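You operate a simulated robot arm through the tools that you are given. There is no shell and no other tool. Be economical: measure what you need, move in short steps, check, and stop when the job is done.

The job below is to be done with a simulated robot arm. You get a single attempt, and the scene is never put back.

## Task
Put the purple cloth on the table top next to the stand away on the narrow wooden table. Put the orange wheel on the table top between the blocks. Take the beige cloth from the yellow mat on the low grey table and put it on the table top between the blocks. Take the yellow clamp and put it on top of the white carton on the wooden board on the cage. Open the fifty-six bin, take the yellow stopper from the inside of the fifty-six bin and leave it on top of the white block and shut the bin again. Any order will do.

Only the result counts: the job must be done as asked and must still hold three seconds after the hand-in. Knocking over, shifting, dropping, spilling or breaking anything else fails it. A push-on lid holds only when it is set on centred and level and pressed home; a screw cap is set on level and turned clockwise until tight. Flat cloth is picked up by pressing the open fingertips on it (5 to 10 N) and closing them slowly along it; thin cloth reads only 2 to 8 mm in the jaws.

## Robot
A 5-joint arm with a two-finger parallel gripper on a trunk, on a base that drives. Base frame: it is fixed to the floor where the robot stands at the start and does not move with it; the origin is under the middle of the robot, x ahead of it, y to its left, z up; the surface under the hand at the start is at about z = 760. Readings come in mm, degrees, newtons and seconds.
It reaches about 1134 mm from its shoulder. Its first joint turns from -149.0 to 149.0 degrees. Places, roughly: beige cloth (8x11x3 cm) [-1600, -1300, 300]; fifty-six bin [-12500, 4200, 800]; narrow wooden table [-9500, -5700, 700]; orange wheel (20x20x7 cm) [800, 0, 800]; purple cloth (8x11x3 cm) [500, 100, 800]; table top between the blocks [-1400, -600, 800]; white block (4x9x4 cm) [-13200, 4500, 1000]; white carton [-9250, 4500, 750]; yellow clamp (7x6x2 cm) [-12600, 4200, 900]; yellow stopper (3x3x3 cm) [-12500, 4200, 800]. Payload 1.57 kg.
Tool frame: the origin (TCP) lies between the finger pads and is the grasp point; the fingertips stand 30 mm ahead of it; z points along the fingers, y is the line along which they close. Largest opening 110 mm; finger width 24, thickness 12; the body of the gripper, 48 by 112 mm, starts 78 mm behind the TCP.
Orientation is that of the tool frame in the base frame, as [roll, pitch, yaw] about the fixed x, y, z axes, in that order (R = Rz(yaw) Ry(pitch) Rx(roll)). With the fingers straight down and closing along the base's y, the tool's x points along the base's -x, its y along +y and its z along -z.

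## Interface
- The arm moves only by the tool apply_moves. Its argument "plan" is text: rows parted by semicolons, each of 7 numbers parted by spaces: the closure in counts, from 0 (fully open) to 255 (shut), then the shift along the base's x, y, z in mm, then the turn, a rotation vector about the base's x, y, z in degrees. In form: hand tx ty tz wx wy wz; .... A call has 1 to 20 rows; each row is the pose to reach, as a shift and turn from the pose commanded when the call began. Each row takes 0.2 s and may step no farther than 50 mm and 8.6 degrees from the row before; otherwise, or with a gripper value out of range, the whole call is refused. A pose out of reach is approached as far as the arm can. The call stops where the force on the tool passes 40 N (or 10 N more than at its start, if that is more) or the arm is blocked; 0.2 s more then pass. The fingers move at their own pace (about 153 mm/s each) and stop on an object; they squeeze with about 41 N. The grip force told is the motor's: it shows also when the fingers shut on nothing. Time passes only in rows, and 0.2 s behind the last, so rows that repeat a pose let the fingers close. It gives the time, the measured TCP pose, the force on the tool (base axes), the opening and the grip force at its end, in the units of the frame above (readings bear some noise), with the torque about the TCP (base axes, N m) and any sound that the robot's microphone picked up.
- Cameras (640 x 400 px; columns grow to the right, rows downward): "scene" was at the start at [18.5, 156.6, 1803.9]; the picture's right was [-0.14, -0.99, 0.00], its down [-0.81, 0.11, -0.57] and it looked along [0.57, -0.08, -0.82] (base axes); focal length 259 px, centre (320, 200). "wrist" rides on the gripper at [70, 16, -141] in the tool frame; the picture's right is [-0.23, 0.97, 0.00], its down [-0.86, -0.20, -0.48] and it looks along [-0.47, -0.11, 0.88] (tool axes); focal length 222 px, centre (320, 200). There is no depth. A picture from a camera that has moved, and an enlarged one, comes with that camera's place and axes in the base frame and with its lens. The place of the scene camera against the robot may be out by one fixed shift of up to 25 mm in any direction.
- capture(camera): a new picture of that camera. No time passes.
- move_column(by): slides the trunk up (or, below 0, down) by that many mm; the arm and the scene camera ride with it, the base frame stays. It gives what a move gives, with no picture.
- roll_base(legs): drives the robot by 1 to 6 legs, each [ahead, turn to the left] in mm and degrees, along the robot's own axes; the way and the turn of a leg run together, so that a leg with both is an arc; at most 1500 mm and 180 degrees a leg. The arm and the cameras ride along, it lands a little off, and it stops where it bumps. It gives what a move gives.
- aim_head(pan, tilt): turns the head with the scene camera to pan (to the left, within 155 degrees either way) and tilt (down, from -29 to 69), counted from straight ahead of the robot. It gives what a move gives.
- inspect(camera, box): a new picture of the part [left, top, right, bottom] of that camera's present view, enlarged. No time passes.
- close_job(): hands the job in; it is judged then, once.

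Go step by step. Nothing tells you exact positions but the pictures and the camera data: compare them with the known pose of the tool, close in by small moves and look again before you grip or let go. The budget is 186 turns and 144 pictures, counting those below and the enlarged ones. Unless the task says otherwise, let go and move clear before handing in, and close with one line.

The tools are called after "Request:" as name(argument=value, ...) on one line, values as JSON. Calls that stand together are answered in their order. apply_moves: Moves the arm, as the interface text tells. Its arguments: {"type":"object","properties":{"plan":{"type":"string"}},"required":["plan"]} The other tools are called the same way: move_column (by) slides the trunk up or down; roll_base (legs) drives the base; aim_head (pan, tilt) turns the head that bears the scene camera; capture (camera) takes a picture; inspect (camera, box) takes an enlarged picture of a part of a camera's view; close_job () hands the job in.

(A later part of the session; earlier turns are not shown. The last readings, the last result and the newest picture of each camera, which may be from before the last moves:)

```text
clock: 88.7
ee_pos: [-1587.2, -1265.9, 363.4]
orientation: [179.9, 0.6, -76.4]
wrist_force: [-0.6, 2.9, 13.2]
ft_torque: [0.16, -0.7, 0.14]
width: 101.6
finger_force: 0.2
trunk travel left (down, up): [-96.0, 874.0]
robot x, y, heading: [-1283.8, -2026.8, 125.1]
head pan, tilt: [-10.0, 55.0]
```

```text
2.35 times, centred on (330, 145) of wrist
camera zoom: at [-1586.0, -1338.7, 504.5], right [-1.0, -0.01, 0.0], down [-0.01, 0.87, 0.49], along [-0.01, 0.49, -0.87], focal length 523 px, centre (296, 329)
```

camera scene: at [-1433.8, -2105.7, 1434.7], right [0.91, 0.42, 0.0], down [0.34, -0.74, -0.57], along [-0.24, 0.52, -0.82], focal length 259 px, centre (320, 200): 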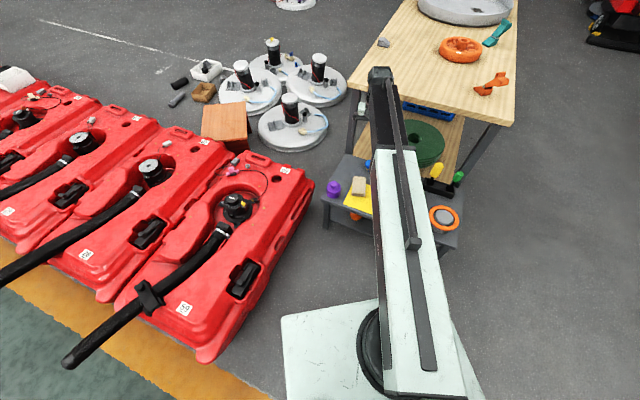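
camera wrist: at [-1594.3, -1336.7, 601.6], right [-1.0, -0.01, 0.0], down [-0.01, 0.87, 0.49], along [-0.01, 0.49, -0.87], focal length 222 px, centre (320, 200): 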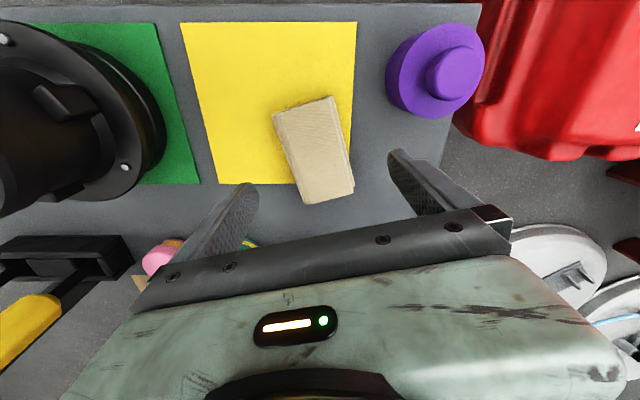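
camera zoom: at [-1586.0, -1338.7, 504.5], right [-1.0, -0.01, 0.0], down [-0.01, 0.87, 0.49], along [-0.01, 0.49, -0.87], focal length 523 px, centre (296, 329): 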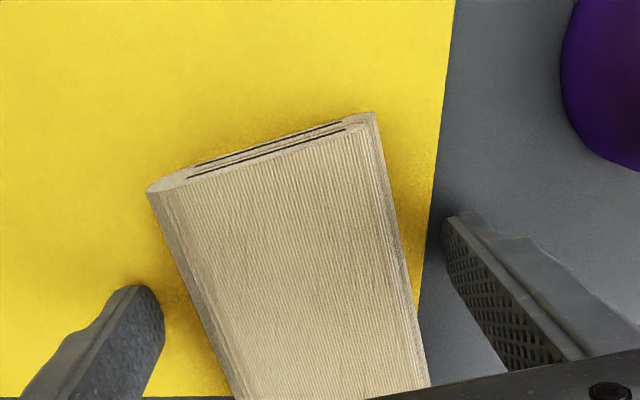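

Contact with the mat at tip z 333. I'll rise 3 mm and close slowly on the folded cloth.

Request:
move_column(by=3)

Request:
apply_moves(plan="35 0 0 0 0 0 0;50 0 0 0 0 0 0;65 0 0 0 0 0 0;80 0 0 0 0 0 0;95 0 0 0 0 0 0;110 0 0 0 0 0 0;130 0 0 0 0 0 0;130 0 0 0 0 0 0")

Request:
inspect(camera="wrist", box=[200, 60, 460, 230])

```text
clock: 89.2
ee_pos: [-1587.5, -1267.3, 366.7]
orientation: [179.9, 0.4, -76.5]
wrist_force: [-0.4, 0.3, 0.6]
ft_torque: [0.03, -0.02, -0.03]
width: 101.4
finger_force: 0.0
trunk travel left (down, up): [-99.0, 871.0]
robot x, y, heading: [-1280.3, -2032.7, 124.8]
head pan, tilt: [-10.0, 55.0]
```

```text
clock: 91.0
ee_pos: [-1586.7, -1266.0, 366.9]
orientation: [180.0, 0.5, -76.4]
wrist_force: [-0.7, -0.1, 0.1]
ft_torque: [-0.02, -0.04, 0.06]
width: 69.9
finger_force: 41.1
trunk travel left (down, up): [-99.0, 871.0]
robot x, y, heading: [-1282.0, -2026.4, 124.8]
head pan, tilt: [-10.0, 55.0]
```

```text
2.35 times, centred on (330, 145) of wrist
camera zoom: at [-1586.1, -1338.4, 506.6], right [-1.0, -0.01, 0.0], down [-0.01, 0.87, 0.49], along [-0.01, 0.49, -0.87], focal length 523 px, centre (296, 329)
```

zoom: 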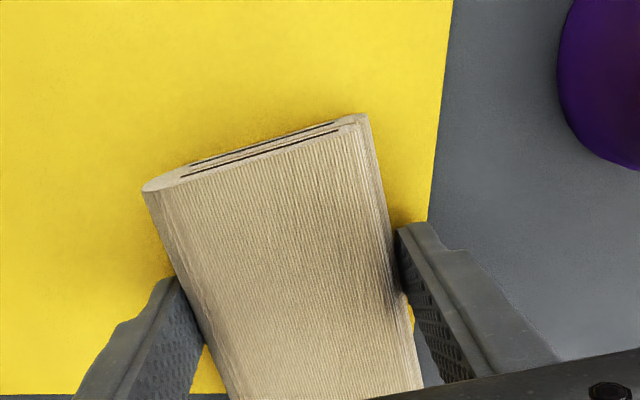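

Gripped at 70 mm; it behaves as a solid folded pad. I'll lift slowly and check.

Request:
apply_moves(plan="160 0 0 0 0 0 0;160 0 0 0 0 0 0")

Request:
move_column(by=40)

Request:
capture(camera="wrist")

```text
clock: 91.6
ee_pos: [-1587.6, -1266.5, 366.4]
orientation: [179.8, 0.5, -76.4]
wrist_force: [0.3, 0.0, 1.0]
ft_torque: [0.01, -0.02, 0.03]
width: 69.6
finger_force: 41.2
trunk travel left (down, up): [-99.0, 871.0]
robot x, y, heading: [-1284.3, -2028.4, 124.8]
head pan, tilt: [-10.0, 55.0]
```

```text
clock: 92.5
ee_pos: [-1587.8, -1265.4, 405.3]
orientation: [179.9, 0.5, -76.4]
wrist_force: [0.6, -0.7, 0.2]
ft_torque: [0.01, 0.0, 0.01]
width: 69.2
finger_force: 41.4
trunk travel left (down, up): [-139.0, 831.0]
robot x, y, heading: [-1280.3, -2032.9, 125.0]
head pan, tilt: [-10.0, 55.0]
```

```text
107 pictures are left
camera wrist: at [-1586.1, -1338.4, 546.6], right [-1.0, -0.01, 0.0], down [-0.01, 0.87, 0.49], along [-0.01, 0.49, -0.87], focal length 222 px, centre (320, 200)
```

wrist: 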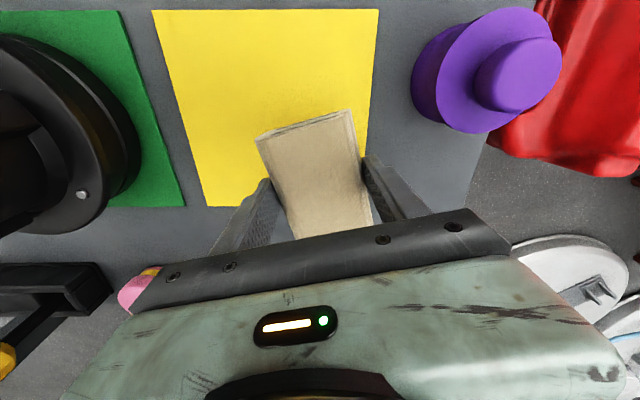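

The cloth is held. I'll raise it, turn toward the table top, and extend the arm to see how far it reaches.

Request:
move_column(by=600)

Request:
roll_base(legs=[[0, -25], [250, 0]])

Request:
capture(camera="scene")

Request:
capture(camera="wrist")

```text
refused: 600 is not a number from -400 to 400
```

```text
clock: 93.8
ee_pos: [-1401.2, -1214.3, 406.7]
orientation: [178.8, 0.8, -90.6]
wrist_force: [-0.8, -0.6, -0.7]
ft_torque: [-0.01, -0.02, -0.02]
width: 82.7
finger_force: 41.3
trunk travel left (down, up): [-139.0, 831.0]
robot x, y, heading: [-1287.4, -2028.9, 113.8]
head pan, tilt: [-10.0, 55.0]
stopped in leg 1: the force on the tool passed its limit at 72 N (the readings are from after the stop); the commanded pose is now the measured one
```

```text
106 pictures are left
camera scene: at [-1448.9, -2078.3, 1129.6], right [0.97, 0.24, 0.0], down [0.19, -0.8, -0.57], along [-0.14, 0.56, -0.82], focal length 259 px, centre (320, 200)
```

scene: 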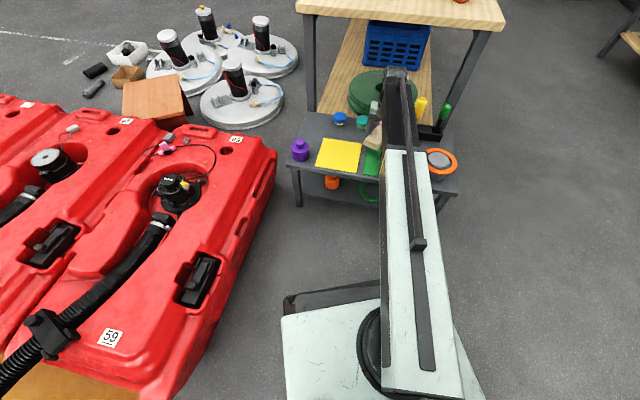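

```text
105 pictures are left
camera wrist: at [-1415.7, -1285.1, 546.5], right [-0.97, 0.24, 0.02], down [0.22, 0.85, 0.49], along [0.09, 0.48, -0.87], focal length 222 px, centre (320, 200)
```

wrist: 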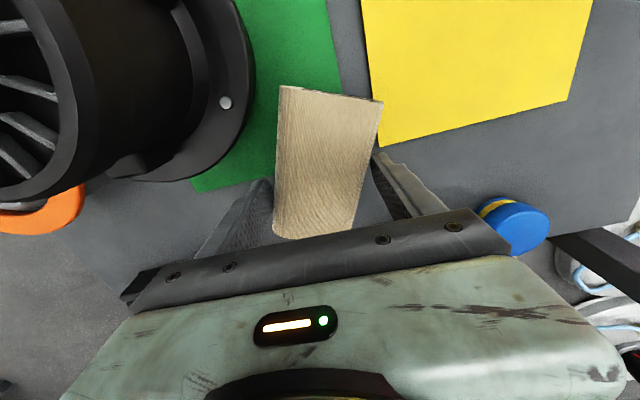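

The lift was refused (400 mm limit per call), so the turn ran with the hand still low and it bumped something. I'll raise straight up now and inspect what was touched.

Request:
move_column(by=300)

Request:
capture(camera="wrist")

Request:
inspect(camera="scene", box=[270, 90, 500, 250])

```text
clock: 96.8
ee_pos: [-1401.2, -1212.6, 705.8]
orientation: [178.8, 0.8, -90.6]
wrist_force: [-0.2, 0.9, -0.6]
ft_torque: [-0.01, 0.0, -0.04]
width: 81.8
finger_force: 40.9
trunk travel left (down, up): [-439.0, 531.0]
robot x, y, heading: [-1283.9, -2030.0, 113.5]
head pan, tilt: [-10.0, 55.0]
```

```text
104 pictures are left
camera wrist: at [-1415.6, -1285.0, 846.5], right [-0.97, 0.24, 0.02], down [0.22, 0.85, 0.49], along [0.1, 0.48, -0.87], focal length 222 px, centre (320, 200)
```

wrist: 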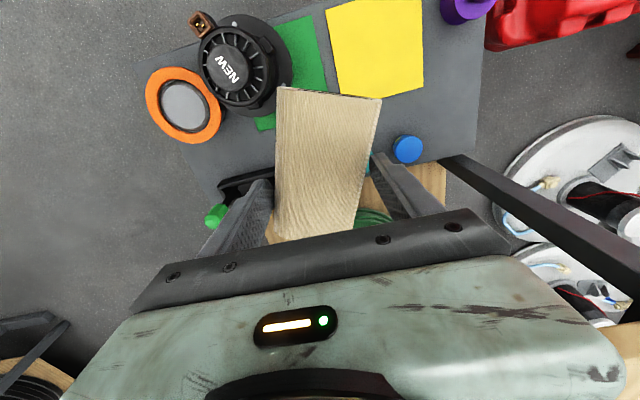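

```text
2.50 times, centred on (385, 170) of scene
camera zoom: at [-1448.9, -2078.2, 1429.6], right [0.97, 0.24, 0.0], down [0.19, -0.8, -0.57], along [-0.14, 0.56, -0.82], focal length 647 px, centre (158, 275)
```

zoom: 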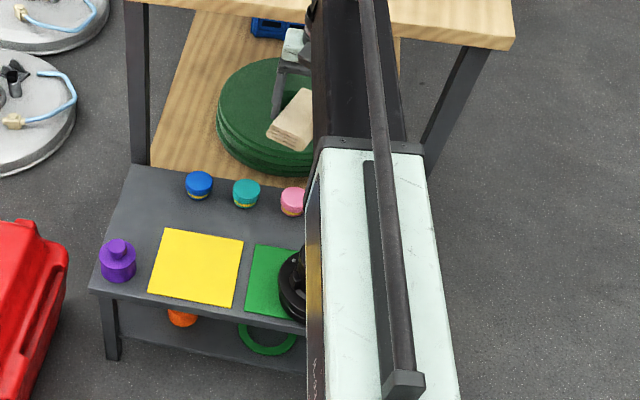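

The black "NEW" unit was pushed by roughly 5 cm in +x, and the mats and other items look unmoved. I'll place the cloth first and then push the unit back. Raising to a safe height now.

Request:
move_column(by=320)

Request:
inspect(camera="wrist", box=[0, 0, 480, 300])

Request:
inspect(camera="scene", box=[270, 90, 500, 250])

```text
clock: 99.9
ee_pos: [-1401.8, -1213.9, 1026.9]
orientation: [178.9, 0.8, -90.6]
wrist_force: [0.3, -0.8, -0.7]
ft_torque: [0.01, -0.03, -0.01]
width: 80.4
finger_force: 41.1
trunk travel left (down, up): [-759.0, 211.0]
robot x, y, heading: [-1288.9, -2031.9, 113.6]
head pan, tilt: [-10.0, 55.0]
```

```text
1.33 times, centred on (240, 150) of wrist
camera zoom: at [-1415.7, -1285.0, 1166.5], right [-0.97, 0.24, 0.02], down [0.22, 0.85, 0.49], along [0.1, 0.48, -0.87], focal length 296 px, centre (427, 267)
```

zoom: 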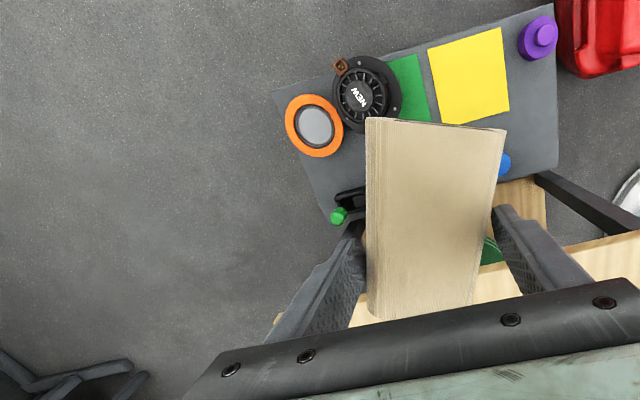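

```text
2.50 times, centred on (385, 170) of scene
camera zoom: at [-1449.0, -2078.1, 1749.6], right [0.97, 0.24, 0.0], down [0.19, -0.8, -0.57], along [-0.14, 0.56, -0.82], focal length 647 px, centre (158, 275)
```

zoom: 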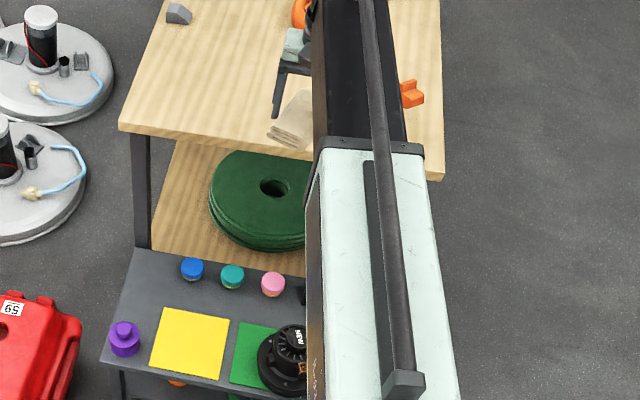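

Request:
roll_base(legs=[[0, -14], [250, 0]])

Request:
apply_moves(plan="160 -26 39 0 0 0 0;160 -52 78 0 0 0 0;160 -78 117 0 0 0 0;160 -104 156 0 0 0 0;160 -130 195 0 0 0 0;160 -158 231 0 0 0 0;160 -158 231 0 0 0 0")

Request:
capture(camera="wrist")

Request:
capture(camera="scene")

```text
clock: 102.6
ee_pos: [-1245.1, -962.0, 1026.6]
orientation: [178.8, 0.8, -104.4]
wrist_force: [-0.2, 0.0, -0.8]
ft_torque: [-0.04, 0.01, -0.02]
width: 79.0
finger_force: 41.3
trunk travel left (down, up): [-759.0, 211.0]
robot x, y, heading: [-1321.9, -1779.6, 99.6]
head pan, tilt: [-10.0, 55.0]
```

```text
clock: 104.2
ee_pos: [-1395.8, -834.2, 1025.0]
orientation: [178.7, 0.9, -104.5]
wrist_force: [1.2, 0.5, 0.9]
ft_torque: [0.01, -0.01, -0.02]
width: 78.2
finger_force: 41.1
out of reach, approached as far as the arm can: row 4, 5, 6, 7
trunk travel left (down, up): [-759.0, 211.0]
robot x, y, heading: [-1323.8, -1784.4, 99.2]
head pan, tilt: [-10.0, 55.0]
```

```text
100 pictures are left
camera wrist: at [-1427.9, -901.0, 1166.4], right [-0.89, 0.46, 0.03], down [0.42, 0.77, 0.49], along [0.21, 0.44, -0.87], focal length 222 px, centre (320, 200)
```

wrist: 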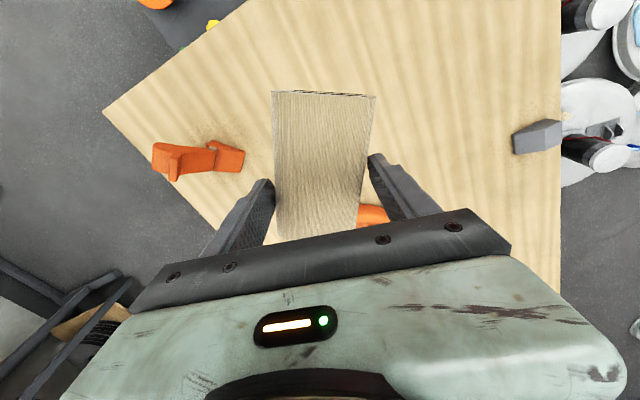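

```text
99 pictures are left
camera scene: at [-1493.0, -1791.0, 1749.7], right [1.0, -0.01, 0.0], down [-0.01, -0.82, -0.57], along [0.01, 0.57, -0.82], focal length 259 px, centre (320, 200)
```

scene: 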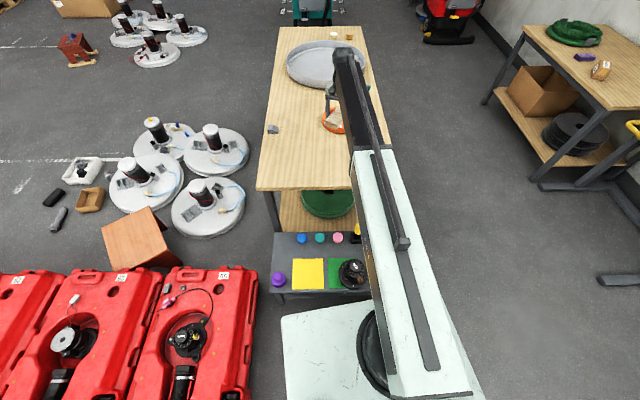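

Request:
roll_base(legs=[[90, 0]])

Request:
move_column(by=-170)

Request:
capture(camera="wrist")

Request:
inspect(camera="scene", box=[230, 20, 420, 220])

```text
clock: 105.3
ee_pos: [-1411.2, -745.3, 1027.1]
orientation: [178.8, 0.9, -104.5]
wrist_force: [-0.3, -0.1, -1.0]
ft_torque: [0.02, 0.01, 0.01]
width: 78.0
finger_force: 41.0
trunk travel left (down, up): [-759.0, 211.0]
robot x, y, heading: [-1339.9, -1693.3, 99.4]
head pan, tilt: [-10.0, 55.0]
```

```text
clock: 107.2
ee_pos: [-1411.7, -744.7, 856.2]
orientation: [178.7, 1.0, -104.4]
wrist_force: [0.5, -0.5, -0.3]
ft_torque: [0.01, 0.0, 0.01]
width: 77.4
finger_force: 40.8
trunk travel left (down, up): [-589.0, 381.0]
robot x, y, heading: [-1341.9, -1695.3, 99.4]
head pan, tilt: [-10.0, 55.0]
```

```text
98 pictures are left
camera wrist: at [-1442.8, -811.2, 996.4], right [-0.89, 0.46, 0.03], down [0.42, 0.77, 0.49], along [0.21, 0.44, -0.87], focal length 222 px, centre (320, 200)
```

wrist: 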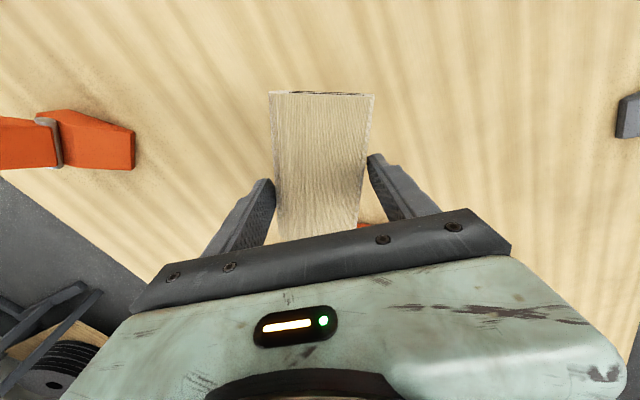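

```text
2.00 times, centred on (325, 120) of scene
camera zoom: at [-1508.0, -1701.3, 1579.7], right [1.0, -0.01, 0.0], down [-0.01, -0.82, -0.57], along [0.01, 0.57, -0.82], focal length 517 px, centre (310, 360)
```

zoom: 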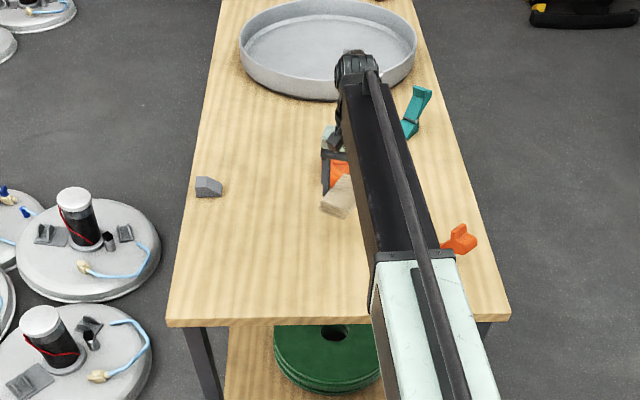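

Request:
move_column(by=-35)

Request:
move_column(by=-15)

Request:
inspect(camera="scene", box=[280, 70, 420, 160])

Request:
inspect(camera="wrist", box=[200, 60, 460, 230])

```text
clock: 108.0
ee_pos: [-1411.7, -746.1, 822.3]
orientation: [178.8, 0.9, -104.6]
wrist_force: [0.1, -0.7, -0.1]
ft_torque: [0.0, -0.02, -0.01]
width: 77.1
finger_force: 41.2
trunk travel left (down, up): [-554.0, 416.0]
robot x, y, heading: [-1343.0, -1692.9, 99.5]
head pan, tilt: [-10.0, 55.0]
```

```text
clock: 108.6
ee_pos: [-1412.1, -744.9, 805.9]
orientation: [178.7, 1.0, -104.5]
wrist_force: [0.3, 0.2, -0.1]
ft_torque: [0.03, 0.0, -0.01]
width: 76.9
finger_force: 40.7
trunk travel left (down, up): [-539.0, 431.0]
robot x, y, heading: [-1340.5, -1692.6, 99.2]
head pan, tilt: [-10.0, 55.0]
```

```text
4.44 times, centred on (350, 115) of scene
camera zoom: at [-1508.0, -1701.3, 1529.6], right [1.0, -0.01, 0.0], down [-0.01, -0.82, -0.57], along [0.01, 0.57, -0.82], focal length 1150 px, centre (187, 578)
```

zoom: 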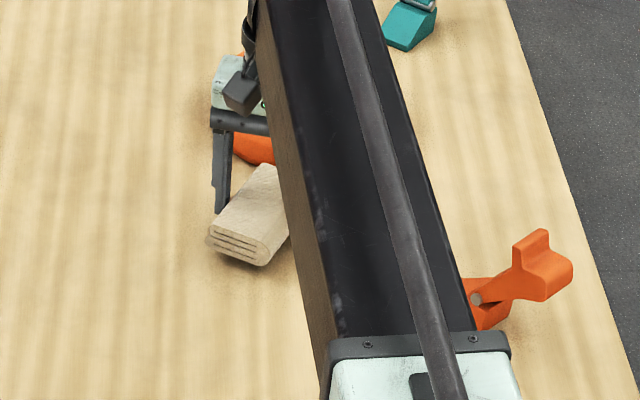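

```text
2.35 times, centred on (330, 145) of wrist
camera zoom: at [-1442.8, -811.2, 946.3], right [-0.89, 0.46, 0.03], down [0.42, 0.77, 0.49], along [0.21, 0.44, -0.87], focal length 523 px, centre (296, 329)
```

zoom: 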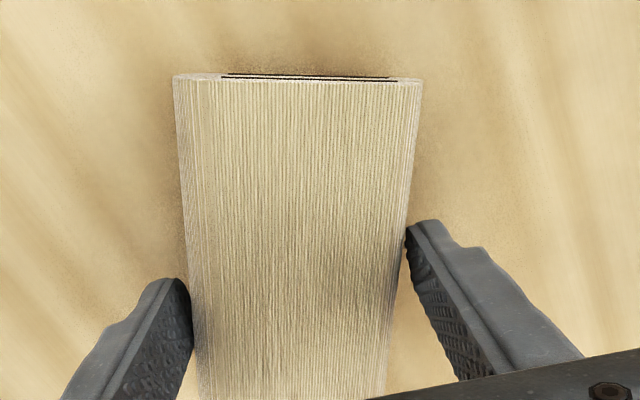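

Request:
move_column(by=-8)

Request:
move_column(by=-4)

```text
clock: 109.2
ee_pos: [-1411.3, -745.2, 798.1]
orientation: [178.6, 1.0, -104.5]
wrist_force: [-0.4, -0.4, -0.3]
ft_torque: [0.0, 0.01, -0.04]
width: 76.5
finger_force: 40.9
trunk travel left (down, up): [-531.0, 439.0]
robot x, y, heading: [-1341.1, -1691.2, 99.3]
head pan, tilt: [-10.0, 55.0]
```

```text
clock: 109.7
ee_pos: [-1412.0, -744.1, 794.5]
orientation: [178.8, 0.9, -104.5]
wrist_force: [0.3, 0.8, 0.5]
ft_torque: [0.0, -0.05, 0.0]
width: 76.4
finger_force: 41.0
trunk travel left (down, up): [-527.0, 443.0]
robot x, y, heading: [-1340.7, -1694.8, 99.6]
head pan, tilt: [-10.0, 55.0]
```

Request:
move_column(by=-3)

Request:
apply_moves(plan="70 0 0 0 0 0 0;50 0 0 0 0 0 0;30 0 0 0 0 0 0;0 0 0 0 0 0 0;0 0 0 0 0 0 0")

Request:
move_column(by=240)

Request:
capture(camera="wrist")

Request:
inspect(camera="scene", box=[220, 60, 480, 300])

```text
clock: 110.3
ee_pos: [-1411.5, -744.3, 792.9]
orientation: [178.8, 1.1, -104.5]
wrist_force: [-1.1, 5.8, 17.7]
ft_torque: [-0.08, -0.53, -0.06]
width: 76.2
finger_force: 41.2
trunk travel left (down, up): [-524.0, 446.0]
robot x, y, heading: [-1340.2, -1691.6, 99.1]
head pan, tilt: [-10.0, 55.0]
```

```text
clock: 111.5
ee_pos: [-1411.9, -745.0, 790.9]
orientation: [178.8, 1.0, -104.6]
wrist_force: [-1.4, -1.8, 2.7]
ft_torque: [-0.15, -0.17, -0.12]
width: 108.7
finger_force: 0.0
trunk travel left (down, up): [-524.0, 446.0]
robot x, y, heading: [-1339.7, -1692.6, 99.3]
head pan, tilt: [-10.0, 55.0]
```

```text
clock: 114.0
ee_pos: [-1411.5, -745.1, 1031.4]
orientation: [178.7, 0.9, -104.5]
wrist_force: [0.7, -0.6, 0.6]
ft_torque: [-0.01, -0.01, 0.03]
width: 110.1
finger_force: 0.0
trunk travel left (down, up): [-764.0, 206.0]
robot x, y, heading: [-1339.0, -1695.9, 99.3]
head pan, tilt: [-10.0, 55.0]
```

```text
94 pictures are left
camera wrist: at [-1442.8, -811.1, 1171.3], right [-0.89, 0.46, 0.03], down [0.42, 0.77, 0.49], along [0.21, 0.44, -0.87], focal length 222 px, centre (320, 200)
```

wrist: 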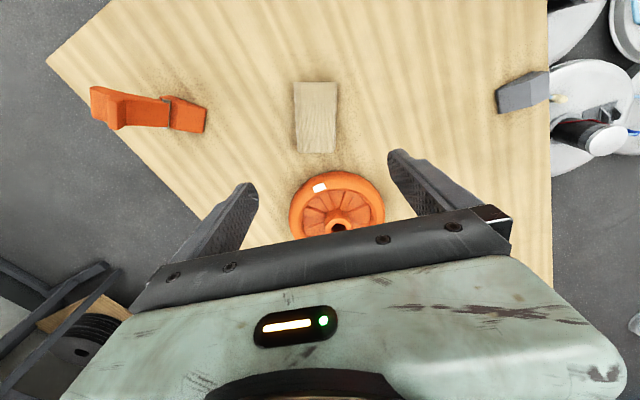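

```text
1.67 times, centred on (350, 180) of scene
camera zoom: at [-1508.0, -1701.1, 1754.6], right [1.0, -0.01, 0.0], down [-0.01, -0.82, -0.57], along [0.01, 0.57, -0.82], focal length 431 px, centre (270, 233)
```

zoom: 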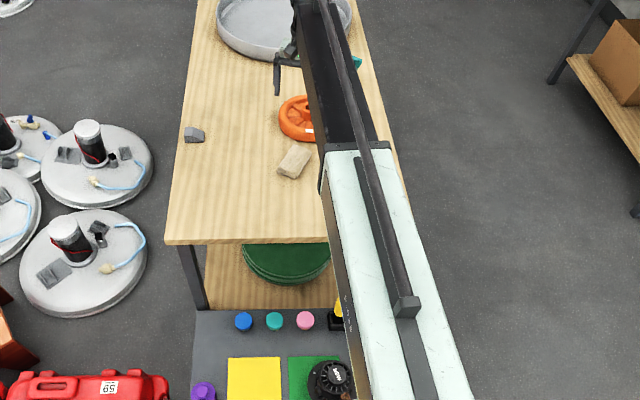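

The cloth is flat in place. Now the displaced black unit: I'll back up and bring the wrist camera above it to measure its offset.

Request:
roll_base(legs=[[-345, 0]])

Request:
apply_moves(plan="0 6 -40 0 0 0 8;0 12 -80 0 0 0 16;0 18 -120 0 0 0 24;0 24 -160 0 0 0 28;0 30 -200 0 0 0 28;0 36 -240 0 0 0 28;0 36 -240 0 0 0 28")

Request:
capture(camera="wrist")

```text
clock: 116.2
ee_pos: [-1354.2, -1086.8, 1031.1]
orientation: [178.7, 1.0, -104.7]
wrist_force: [-0.4, 0.2, 0.0]
ft_torque: [0.01, 0.01, 0.0]
width: 110.0
finger_force: 0.0
trunk travel left (down, up): [-764.0, 206.0]
robot x, y, heading: [-1282.4, -2035.3, 99.4]
head pan, tilt: [-10.0, 55.0]
```

```text
clock: 117.8
ee_pos: [-1317.3, -1327.2, 1031.1]
orientation: [178.7, 1.0, -76.5]
wrist_force: [0.0, 0.5, -0.4]
ft_torque: [0.01, -0.03, 0.06]
width: 110.1
finger_force: 0.0
trunk travel left (down, up): [-764.0, 206.0]
robot x, y, heading: [-1284.9, -2034.8, 99.3]
head pan, tilt: [-10.0, 55.0]
```

```text
92 pictures are left
camera wrist: at [-1314.2, -1400.3, 1171.5], right [-1.0, -0.01, 0.03], down [0.01, 0.87, 0.49], along [-0.02, 0.49, -0.87], focal length 222 px, centre (320, 200)
```

wrist: 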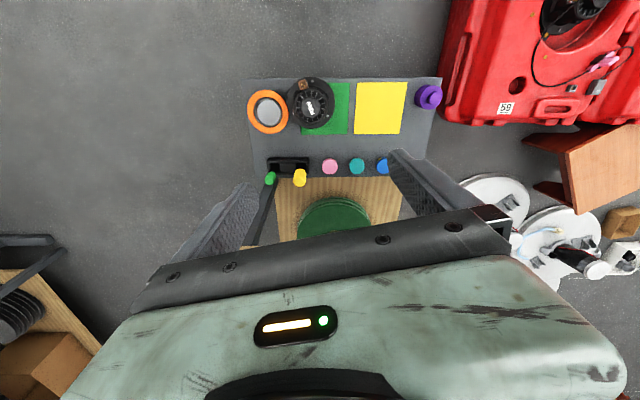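

Request:
apply_moves(plan="0 -45 9 0 0 -1 0;0 -90 18 0 -.2 -1.3 0;0 -135 27 0 -.2 -1.3 0;0 -180 36 0 -.2 -1.3 0;0 -225 45 0 -.2 -1.3 0;0 -274 55 0 -.2 -1.3 0;0 -274 55 0 -.2 -1.3 0")

Request:
move_column(by=-320)

Request:
capture(camera="wrist")

Request:
inspect(camera="wrist", box=[40, 30, 280, 180])

```text
clock: 119.4
ee_pos: [-1592.5, -1270.8, 1030.9]
orientation: [-180.0, 0.4, -76.6]
wrist_force: [0.2, -0.1, 0.0]
ft_torque: [-0.02, -0.02, 0.01]
width: 110.0
finger_force: 0.1
trunk travel left (down, up): [-764.0, 206.0]
robot x, y, heading: [-1283.1, -2036.4, 99.4]
head pan, tilt: [-10.0, 55.0]
```

```text
clock: 122.6
ee_pos: [-1590.9, -1271.8, 711.2]
orientation: [180.0, 0.5, -76.6]
wrist_force: [-0.3, -0.5, -0.5]
ft_torque: [0.01, 0.02, 0.03]
width: 110.1
finger_force: 0.0
trunk travel left (down, up): [-444.0, 526.0]
robot x, y, heading: [-1286.0, -2036.5, 99.5]
head pan, tilt: [-10.0, 55.0]
```

```text
91 pictures are left
camera wrist: at [-1591.3, -1343.4, 851.7], right [-1.0, -0.01, 0.0], down [0.0, 0.87, 0.49], along [0.0, 0.49, -0.87], focal length 222 px, centre (320, 200)
```

wrist: 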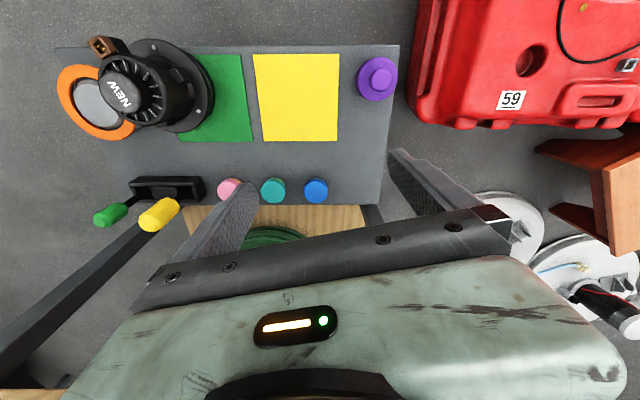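

```text
2.67 times, centred on (160, 105) of wrist
camera zoom: at [-1591.3, -1343.4, 851.7], right [-1.0, -0.01, 0.0], down [0.0, 0.87, 0.49], along [0.0, 0.49, -0.87], focal length 592 px, centre (747, 453)
```

zoom: 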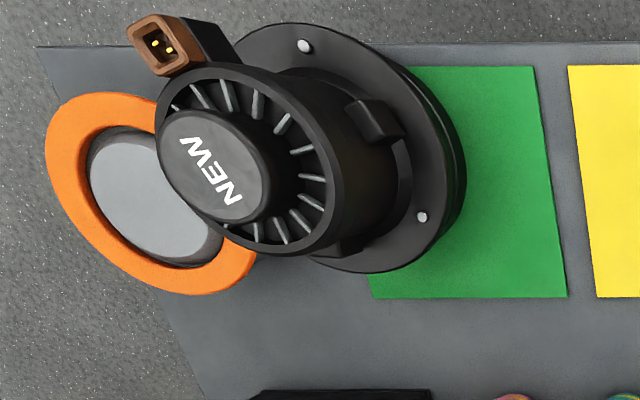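

The unit has shifted by roughly 3–5 cm. To measure accurately I'll return to the earlier low camera pose and compare directly.

Request:
apply_moves(plan="0 -3 8 0 0 0 0;0 -3 8 0 0 0 0")

Request:
move_column(by=-251)

Request:
capture(camera="wrist")

```text
clock: 123.2
ee_pos: [-1593.6, -1263.7, 710.0]
orientation: [179.9, 0.5, -76.4]
wrist_force: [0.0, -0.3, 0.4]
ft_torque: [0.0, 0.01, -0.02]
width: 110.4
finger_force: 0.1
trunk travel left (down, up): [-444.0, 526.0]
robot x, y, heading: [-1283.8, -2035.4, 99.5]
head pan, tilt: [-10.0, 55.0]
```

```text
clock: 125.8
ee_pos: [-1595.8, -1263.3, 460.7]
orientation: [179.9, 0.5, -76.5]
wrist_force: [-0.1, 0.1, 0.2]
ft_torque: [0.01, -0.04, -0.03]
width: 110.2
finger_force: 0.1
trunk travel left (down, up): [-193.0, 777.0]
robot x, y, heading: [-1281.1, -2038.2, 99.5]
head pan, tilt: [-10.0, 55.0]
```

```text
89 pictures are left
camera wrist: at [-1594.5, -1335.4, 600.7], right [-1.0, -0.01, 0.0], down [0.0, 0.87, 0.49], along [0.0, 0.49, -0.87], focal length 222 px, centre (320, 200)
```

wrist: 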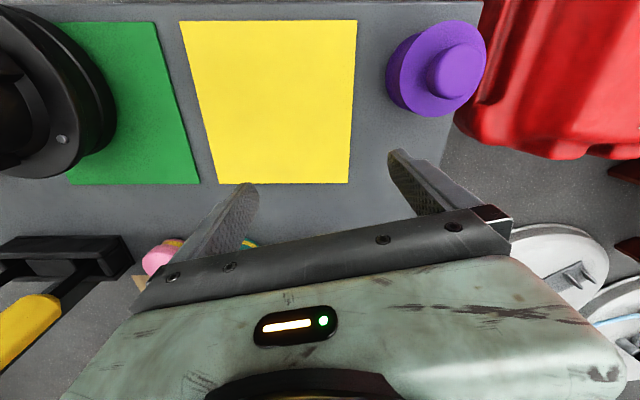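

Comparing the bolt in the same view gives a displacement of about (+52, -28) mm. I'll go over the unit's top knob, grip it and slide it back.

Request:
move_column(by=250)

Request:
apply_moves(plan="0 45 -9 0 0 0 0;0 90 -18 0 0 0 0;0 135 -27 0 0 0 0;0 180 -36 0 0 0 0;0 225 -45 0 0 0 0;0 270 -54 0 0 0 0;0 290 -59 0 0 0 0;0 290 -59 0 0 0 0")

Request:
capture(camera="wrist")

```text
clock: 128.3
ee_pos: [-1594.2, -1262.6, 709.3]
orientation: [180.0, 0.5, -76.5]
wrist_force: [-0.7, 0.3, -0.2]
ft_torque: [0.02, 0.04, 0.02]
width: 110.2
finger_force: 0.1
trunk travel left (down, up): [-443.0, 527.0]
robot x, y, heading: [-1285.1, -2036.4, 99.6]
head pan, tilt: [-10.0, 55.0]
```

```text
clock: 130.2
ee_pos: [-1303.8, -1321.1, 710.7]
orientation: [-180.0, 0.5, -76.5]
wrist_force: [-1.4, -0.2, 0.5]
ft_torque: [-0.01, 0.03, -0.03]
width: 109.9
finger_force: 0.0
trunk travel left (down, up): [-443.0, 527.0]
robot x, y, heading: [-1286.1, -2034.8, 99.4]
head pan, tilt: [-10.0, 55.0]
```

```text
88 pictures are left
camera wrist: at [-1303.6, -1394.0, 850.7], right [-1.0, -0.01, 0.0], down [0.0, 0.87, 0.49], along [-0.01, 0.49, -0.87], focal length 222 px, centre (320, 200)
```

wrist: 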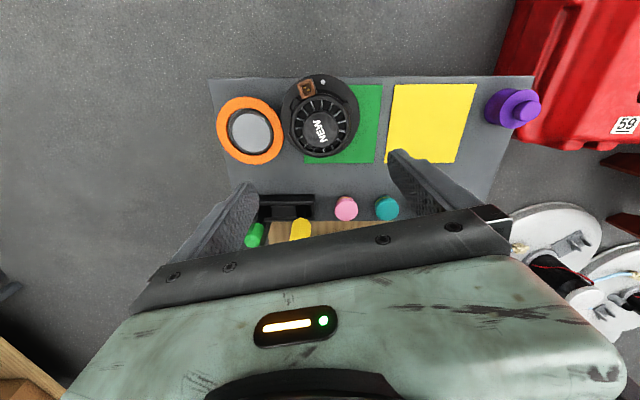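

Request:
inspect(camera="wrist", box=[250, 60, 400, 170])

Request:
inspect(camera="scene", box=[280, 100, 460, 220])

```text
3.64 times, centred on (325, 115) of wrist
camera zoom: at [-1303.6, -1394.0, 850.7], right [-1.0, -0.01, 0.0], down [0.0, 0.87, 0.49], along [-0.01, 0.49, -0.87], focal length 808 px, centre (302, 509)
```

zoom: 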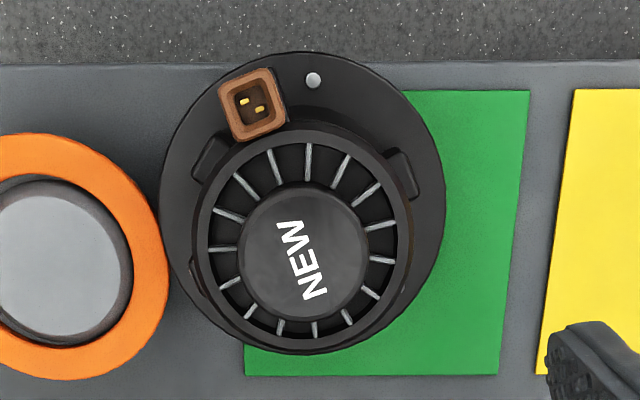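

```text
3.33 times, centred on (370, 160) of scene
camera zoom: at [-1451.3, -2043.0, 1433.6], right [1.0, -0.01, 0.0], down [-0.01, -0.82, -0.57], along [0.01, 0.57, -0.82], focal length 862 px, centre (153, 333)
```

zoom: 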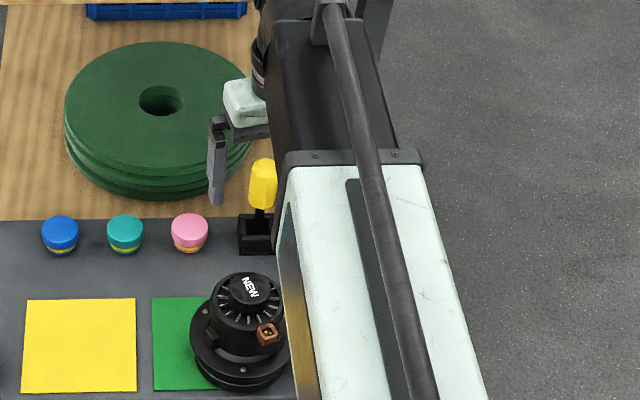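

The ring is about 93 mm across, within the jaw opening, and it's centred. I'll descend toward it.

Request:
move_column(by=-170)

Request:
inspect(camera="wrist", box=[180, 60, 460, 240])

```text
clock: 132.1
ee_pos: [-1304.4, -1321.0, 540.4]
orientation: [-180.0, 0.6, -76.5]
wrist_force: [-0.1, 1.3, -0.4]
ft_torque: [0.0, 0.0, -0.02]
width: 109.9
finger_force: 0.0
trunk travel left (down, up): [-273.0, 697.0]
robot x, y, heading: [-1281.9, -2036.3, 99.4]
head pan, tilt: [-10.0, 55.0]
```

```text
2.22 times, centred on (320, 150) of wrist
camera zoom: at [-1303.9, -1393.9, 680.7], right [-1.0, -0.01, 0.0], down [0.0, 0.87, 0.49], along [0.0, 0.49, -0.87], focal length 494 px, centre (320, 311)
```

zoom: 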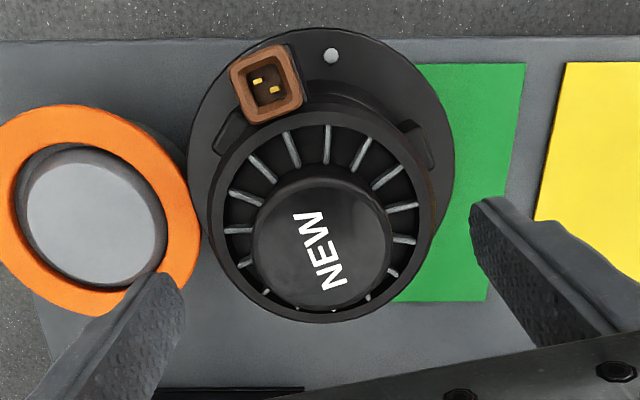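

Request:
apply_moves(plan="70 0 0 0 0 0 0;70 0 0 0 0 0 0;70 0 0 0 0 0 0")

Request:
move_column(by=-30)

Request:
move_column(by=-10)

Request:
inspect(camera="wrist", box=[180, 60, 460, 240])

```text
clock: 132.9
ee_pos: [-1302.6, -1320.9, 540.9]
orientation: [-180.0, 0.5, -76.6]
wrist_force: [0.8, 0.8, 0.2]
ft_torque: [-0.02, 0.01, -0.02]
width: 79.9
finger_force: 0.2
trunk travel left (down, up): [-273.0, 697.0]
robot x, y, heading: [-1285.1, -2035.6, 99.3]
head pan, tilt: [-10.0, 55.0]
```

```text
clock: 133.6
ee_pos: [-1304.5, -1321.8, 510.7]
orientation: [180.0, 0.5, -76.5]
wrist_force: [0.1, 0.1, 0.0]
ft_torque: [0.0, -0.01, 0.02]
width: 79.8
finger_force: 0.1
trunk travel left (down, up): [-243.0, 727.0]
robot x, y, heading: [-1282.5, -2035.3, 99.3]
head pan, tilt: [-10.0, 55.0]
```

```text
clock: 134.1
ee_pos: [-1304.3, -1321.1, 504.6]
orientation: [-180.0, 0.6, -76.6]
wrist_force: [2.1, -1.1, 34.4]
ft_torque: [-0.52, 0.15, 0.09]
width: 79.5
finger_force: 0.1
trunk travel left (down, up): [-235.0, 735.0]
robot x, y, heading: [-1282.3, -2036.4, 99.5]
head pan, tilt: [-10.0, 55.0]
stopped: the force on the tool passed its limit at 55 N (the readings are from after the stop); the commanded pose is now the measured one
```

```text
2.22 times, centred on (320, 150) of wrist
camera zoom: at [-1303.8, -1394.7, 644.2], right [-1.0, -0.01, 0.0], down [0.0, 0.87, 0.49], along [0.0, 0.49, -0.87], focal length 494 px, centre (320, 311)
```

zoom: 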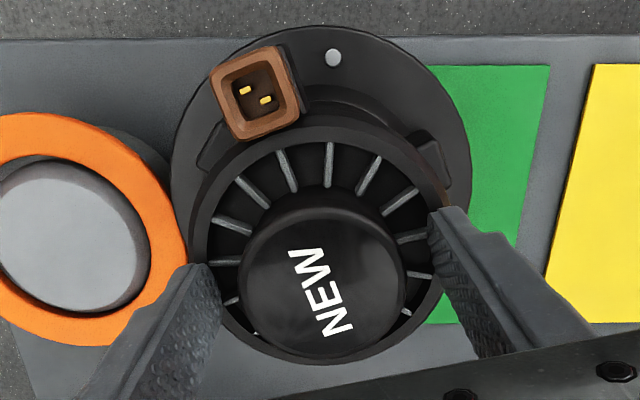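

Request:
move_column(by=2)

Request:
apply_moves(plan="100 0 0 0 0 0 0;120 0 0 0 0 0 0;140 0 0 0 0 0 0;180 0 0 0 0 0 0;180 0 0 0 0 0 0")

Request:
inspect(camera="wrist", box=[180, 60, 460, 240])

```text
clock: 134.6
ee_pos: [-1303.1, -1320.5, 504.2]
orientation: [179.9, 0.7, -76.7]
wrist_force: [0.7, -4.1, 11.0]
ft_torque: [-0.24, -0.15, 0.0]
width: 79.6
finger_force: 0.0
trunk travel left (down, up): [-237.0, 733.0]
robot x, y, heading: [-1284.2, -2032.9, 99.3]
head pan, tilt: [-10.0, 55.0]
```

```text
clock: 135.8
ee_pos: [-1304.9, -1320.7, 504.2]
orientation: [179.8, 0.6, -76.5]
wrist_force: [-5.9, 1.2, 9.1]
ft_torque: [-0.05, 0.08, -0.15]
width: 55.0
finger_force: 40.9
trunk travel left (down, up): [-237.0, 733.0]
robot x, y, heading: [-1283.8, -2034.5, 99.4]
head pan, tilt: [-10.0, 55.0]
```

```text
2.22 times, centred on (320, 150) of wrist
camera zoom: at [-1304.3, -1393.6, 644.4], right [-1.0, -0.01, 0.0], down [0.0, 0.87, 0.49], along [-0.01, 0.49, -0.87], focal length 494 px, centre (320, 311)
```

zoom: 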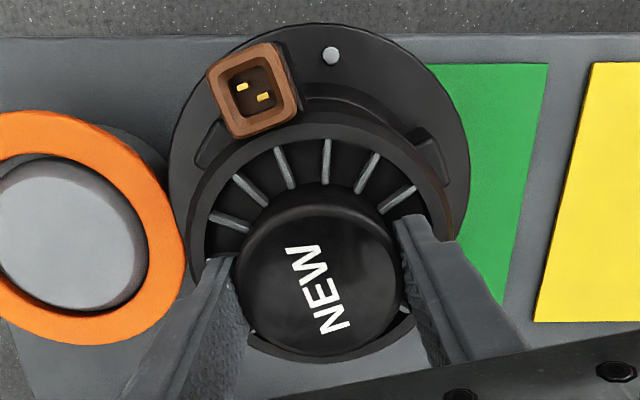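

Gripped the knob at 55 mm. I'll try a slight lift to feel its weight.

Request:
move_column(by=6)

Request:
capture(camera="wrist")

```text
clock: 136.4
ee_pos: [-1303.7, -1320.2, 509.9]
orientation: [179.9, 0.6, -76.6]
wrist_force: [0.4, -0.6, -11.7]
ft_torque: [0.03, 0.02, -0.03]
width: 55.0
finger_force: 41.1
trunk travel left (down, up): [-243.0, 727.0]
robot x, y, heading: [-1286.7, -2034.1, 99.4]
head pan, tilt: [-10.0, 55.0]
```

```text
82 pictures are left
camera wrist: at [-1303.5, -1392.8, 649.3], right [-1.0, -0.01, 0.0], down [0.0, 0.87, 0.49], along [0.0, 0.49, -0.87], focal length 222 px, centre (320, 200)
```

wrist: 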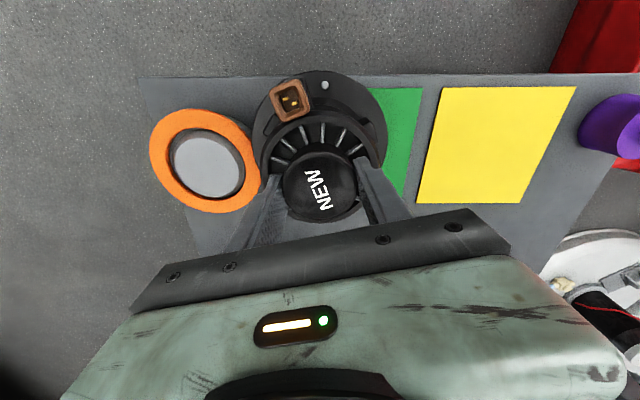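

It lifts freely at about 1.2 kg. I'll carry it back by (-52, +28) and set it down.

Request:
apply_moves(plan="180 -18 9 0 0 0 0;180 -36 19 0 0 0 0;180 -52 28 0 0 0 0;180 -52 28 0 0 0 0")

Request:
move_column(by=-4)

Request:
move_column(by=-3)

```text
clock: 137.4
ee_pos: [-1355.3, -1291.4, 508.6]
orientation: [-180.0, 0.7, -76.6]
wrist_force: [0.4, -0.1, -11.0]
ft_torque: [-0.01, 0.0, 0.03]
width: 55.0
finger_force: 41.3
trunk travel left (down, up): [-243.0, 727.0]
robot x, y, heading: [-1279.1, -2034.9, 99.5]
head pan, tilt: [-10.0, 55.0]
```

```text
clock: 137.9
ee_pos: [-1355.6, -1291.4, 505.5]
orientation: [-179.9, 0.6, -76.6]
wrist_force: [-0.2, -0.1, -12.5]
ft_torque: [-0.01, 0.04, -0.02]
width: 54.8
finger_force: 41.0
trunk travel left (down, up): [-239.0, 731.0]
robot x, y, heading: [-1282.2, -2034.0, 99.3]
head pan, tilt: [-10.0, 55.0]
```

```text
clock: 138.4
ee_pos: [-1356.1, -1292.5, 504.5]
orientation: [180.0, 0.8, -76.6]
wrist_force: [-2.8, 7.7, 21.7]
ft_torque: [-0.47, -0.33, -0.26]
width: 54.5
finger_force: 41.0
trunk travel left (down, up): [-236.0, 734.0]
robot x, y, heading: [-1285.5, -2033.9, 99.4]
head pan, tilt: [-10.0, 55.0]
```

It's down at (-1356, -1292), matching my estimate of its original centre. I'll release and compare from the low reference pose.

Request:
apply_moves(plan="100 0 0 0 0 0 0;70 0 0 0 0 0 0;70 0 0 0 0 0 0")

Request:
move_column(by=210)

Request:
apply_moves(plan="0 -45 5 0 0 0 0;0 -90 10 0 0 0 0;0 -135 15 0 0 0 0;0 -180 20 0 0 0 0;0 -225 25 0 0 0 0;0 -239 28 0 0 0 0;0 -239 28 0 0 0 0")

Request:
move_column(by=-254)

Request:
capture(camera="wrist")

```text
clock: 139.2
ee_pos: [-1355.4, -1292.9, 503.1]
orientation: [-179.9, 0.7, -76.7]
wrist_force: [7.1, -0.7, 24.5]
ft_torque: [-0.44, 0.29, 0.32]
width: 77.7
finger_force: 0.1
trunk travel left (down, up): [-236.0, 734.0]
robot x, y, heading: [-1284.3, -2037.8, 99.5]
head pan, tilt: [-10.0, 55.0]
```

```text
clock: 141.5
ee_pos: [-1355.1, -1292.2, 711.8]
orientation: [180.0, 0.6, -76.6]
wrist_force: [0.5, -0.2, 0.3]
ft_torque: [0.0, -0.01, 0.01]
width: 79.9
finger_force: 0.1
trunk travel left (down, up): [-446.0, 524.0]
robot x, y, heading: [-1287.4, -2036.9, 99.6]
head pan, tilt: [-10.0, 55.0]
```

```text
clock: 143.1
ee_pos: [-1595.2, -1263.6, 712.8]
orientation: [180.0, 0.7, -76.6]
wrist_force: [-0.9, -0.5, 0.1]
ft_torque: [-0.01, 0.01, -0.03]
width: 110.1
finger_force: 0.0
trunk travel left (down, up): [-446.0, 524.0]
robot x, y, heading: [-1284.7, -2034.7, 99.5]
head pan, tilt: [-10.0, 55.0]
```

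```text
clock: 145.7
ee_pos: [-1595.0, -1263.4, 458.5]
orientation: [-180.0, 0.6, -76.6]
wrist_force: [-0.3, 0.5, 0.6]
ft_torque: [-0.04, -0.01, -0.01]
width: 110.0
finger_force: 0.1
trunk travel left (down, up): [-192.0, 778.0]
robot x, y, heading: [-1285.0, -2034.6, 99.6]
head pan, tilt: [-10.0, 55.0]
```

```text
81 pictures are left
camera wrist: at [-1595.2, -1336.7, 599.0], right [-1.0, -0.01, 0.0], down [0.0, 0.87, 0.49], along [-0.01, 0.49, -0.87], focal length 222 px, centre (320, 200)
```

wrist: 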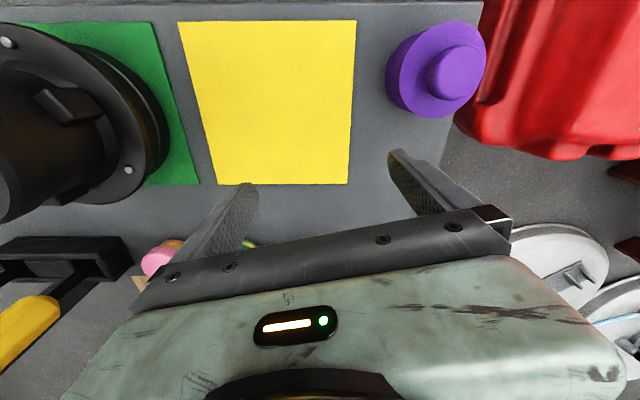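

The bolts are within about 3 px of their original places, so the unit is restored to a few mm. Next is the purple cloth; I'll raise first, then pull the arm in and look.

Request:
move_column(by=400)

Request:
move_column(by=200)

Request:
apply_moves(plan="0 30 -35 0 0 0 0;0 60 -70 0 0 0 0;0 90 -105 0 0 0 0;0 120 -140 0 0 0 0;0 150 -175 0 0 0 0;0 150 -175 0 0 0 0")

```text
clock: 149.5
ee_pos: [-1595.8, -1263.7, 858.6]
orientation: [-180.0, 0.7, -76.5]
wrist_force: [-0.4, -0.8, 0.0]
ft_torque: [-0.01, -0.01, 0.0]
width: 110.2
finger_force: 0.1
trunk travel left (down, up): [-592.0, 378.0]
robot x, y, heading: [-1282.4, -2039.6, 99.7]
head pan, tilt: [-10.0, 55.0]
```

```text
clock: 151.7
ee_pos: [-1596.1, -1263.4, 1058.9]
orientation: [180.0, 0.6, -76.5]
wrist_force: [-1.1, -0.4, 0.6]
ft_torque: [0.0, 0.01, 0.03]
width: 109.6
finger_force: 0.0
trunk travel left (down, up): [-792.0, 178.0]
robot x, y, heading: [-1285.1, -2035.3, 99.4]
head pan, tilt: [-10.0, 55.0]
```

```text
clock: 153.1
ee_pos: [-1445.4, -1440.5, 1058.6]
orientation: [180.0, 0.7, -76.5]
wrist_force: [-0.3, -0.8, 0.6]
ft_torque: [0.01, 0.03, -0.04]
width: 109.7
finger_force: 0.1
trunk travel left (down, up): [-792.0, 178.0]
robot x, y, heading: [-1285.3, -2034.1, 99.5]
head pan, tilt: [-10.0, 55.0]
```

Request:
roll_base(legs=[[0, -99.5], [955, 0], [0, 90], [1250, 0], [1025, 0], [0, -90]])

Request:
aim_head(pan=0, tilt=55)

Request:
capture(camera="scene")

```text
clock: 180.8
ee_pos: [229.5, 304.2, 1058.0]
orientation: [180.0, 0.6, -175.0]
wrist_force: [0.0, 3.2, -0.1]
ft_torque: [-0.25, -0.05, 0.02]
width: 110.1
finger_force: 0.0
trunk travel left (down, up): [-792.0, 178.0]
robot x, y, heading: [-385.9, 247.4, 1.3]
head pan, tilt: [-10.0, 55.0]
```

```text
clock: 181.5
ee_pos: [228.6, 304.1, 1058.5]
orientation: [180.0, 0.6, -174.9]
wrist_force: [0.0, -0.3, 0.4]
ft_torque: [0.04, -0.02, -0.01]
width: 110.0
finger_force: 0.2
trunk travel left (down, up): [-792.0, 178.0]
robot x, y, heading: [-388.2, 245.3, 1.2]
head pan, tilt: [0.0, 55.0]
```

```text
80 pictures are left
camera scene: at [-369.7, 408.7, 1782.2], right [0.02, -1.0, 0.0], down [-0.82, -0.02, -0.57], along [0.57, 0.01, -0.82], focal length 259 px, centre (320, 200)
```

scene: 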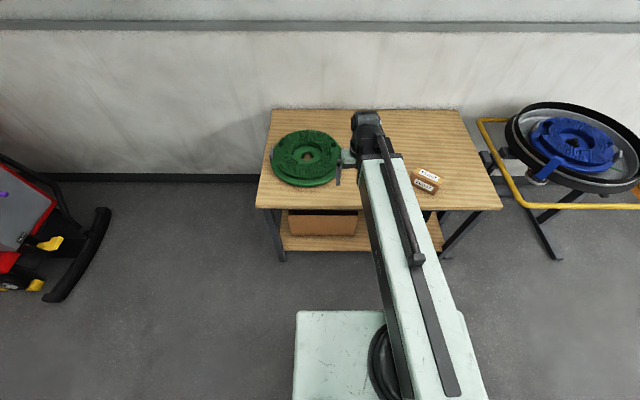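

Request:
roll_base(legs=[[120, -1]])

Request:
apply_moves(plan="0 25 -32 0 0 0 0;0 50 -64 0 0 0 0;0 75 -96 0 0 0 0;0 100 -128 0 0 0 0;0 125 -160 0 0 0 0;0 138 -174 0 0 0 0;0 138 -174 0 0 0 0")

Request:
capture(camera="wrist")

```text
clock: 182.7
ee_pos: [350.3, 292.7, 1058.1]
orientation: [180.0, 0.6, -176.1]
wrist_force: [0.6, -0.1, 1.8]
ft_torque: [0.01, -0.02, -0.01]
width: 110.0
finger_force: 0.1
trunk travel left (down, up): [-792.0, 178.0]
robot x, y, heading: [-264.0, 248.0, 0.3]
head pan, tilt: [0.0, 55.0]
```

```text
clock: 184.3
ee_pos: [489.1, 120.0, 1058.9]
orientation: [179.9, 0.7, -176.0]
wrist_force: [-0.7, -1.1, -1.0]
ft_torque: [-0.01, 0.01, 0.0]
width: 110.1
finger_force: 0.1
trunk travel left (down, up): [-792.0, 178.0]
robot x, y, heading: [-269.0, 246.6, 0.3]
head pan, tilt: [0.0, 55.0]
```

```text
79 pictures are left
camera wrist: at [415.9, 131.0, 1199.0], right [0.16, 0.99, 0.0], down [0.86, -0.14, 0.49], along [0.48, -0.07, -0.87], focal length 222 px, centre (320, 200)
```

wrist: 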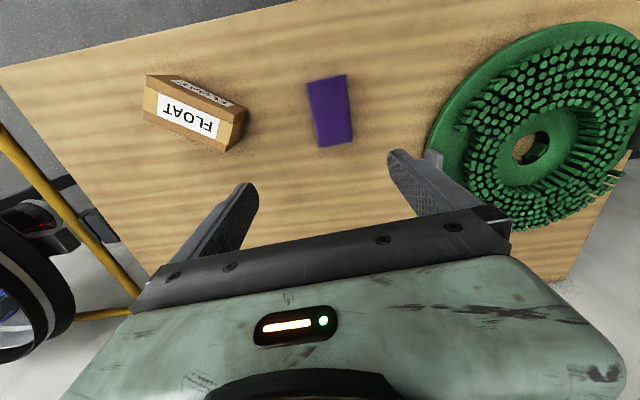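

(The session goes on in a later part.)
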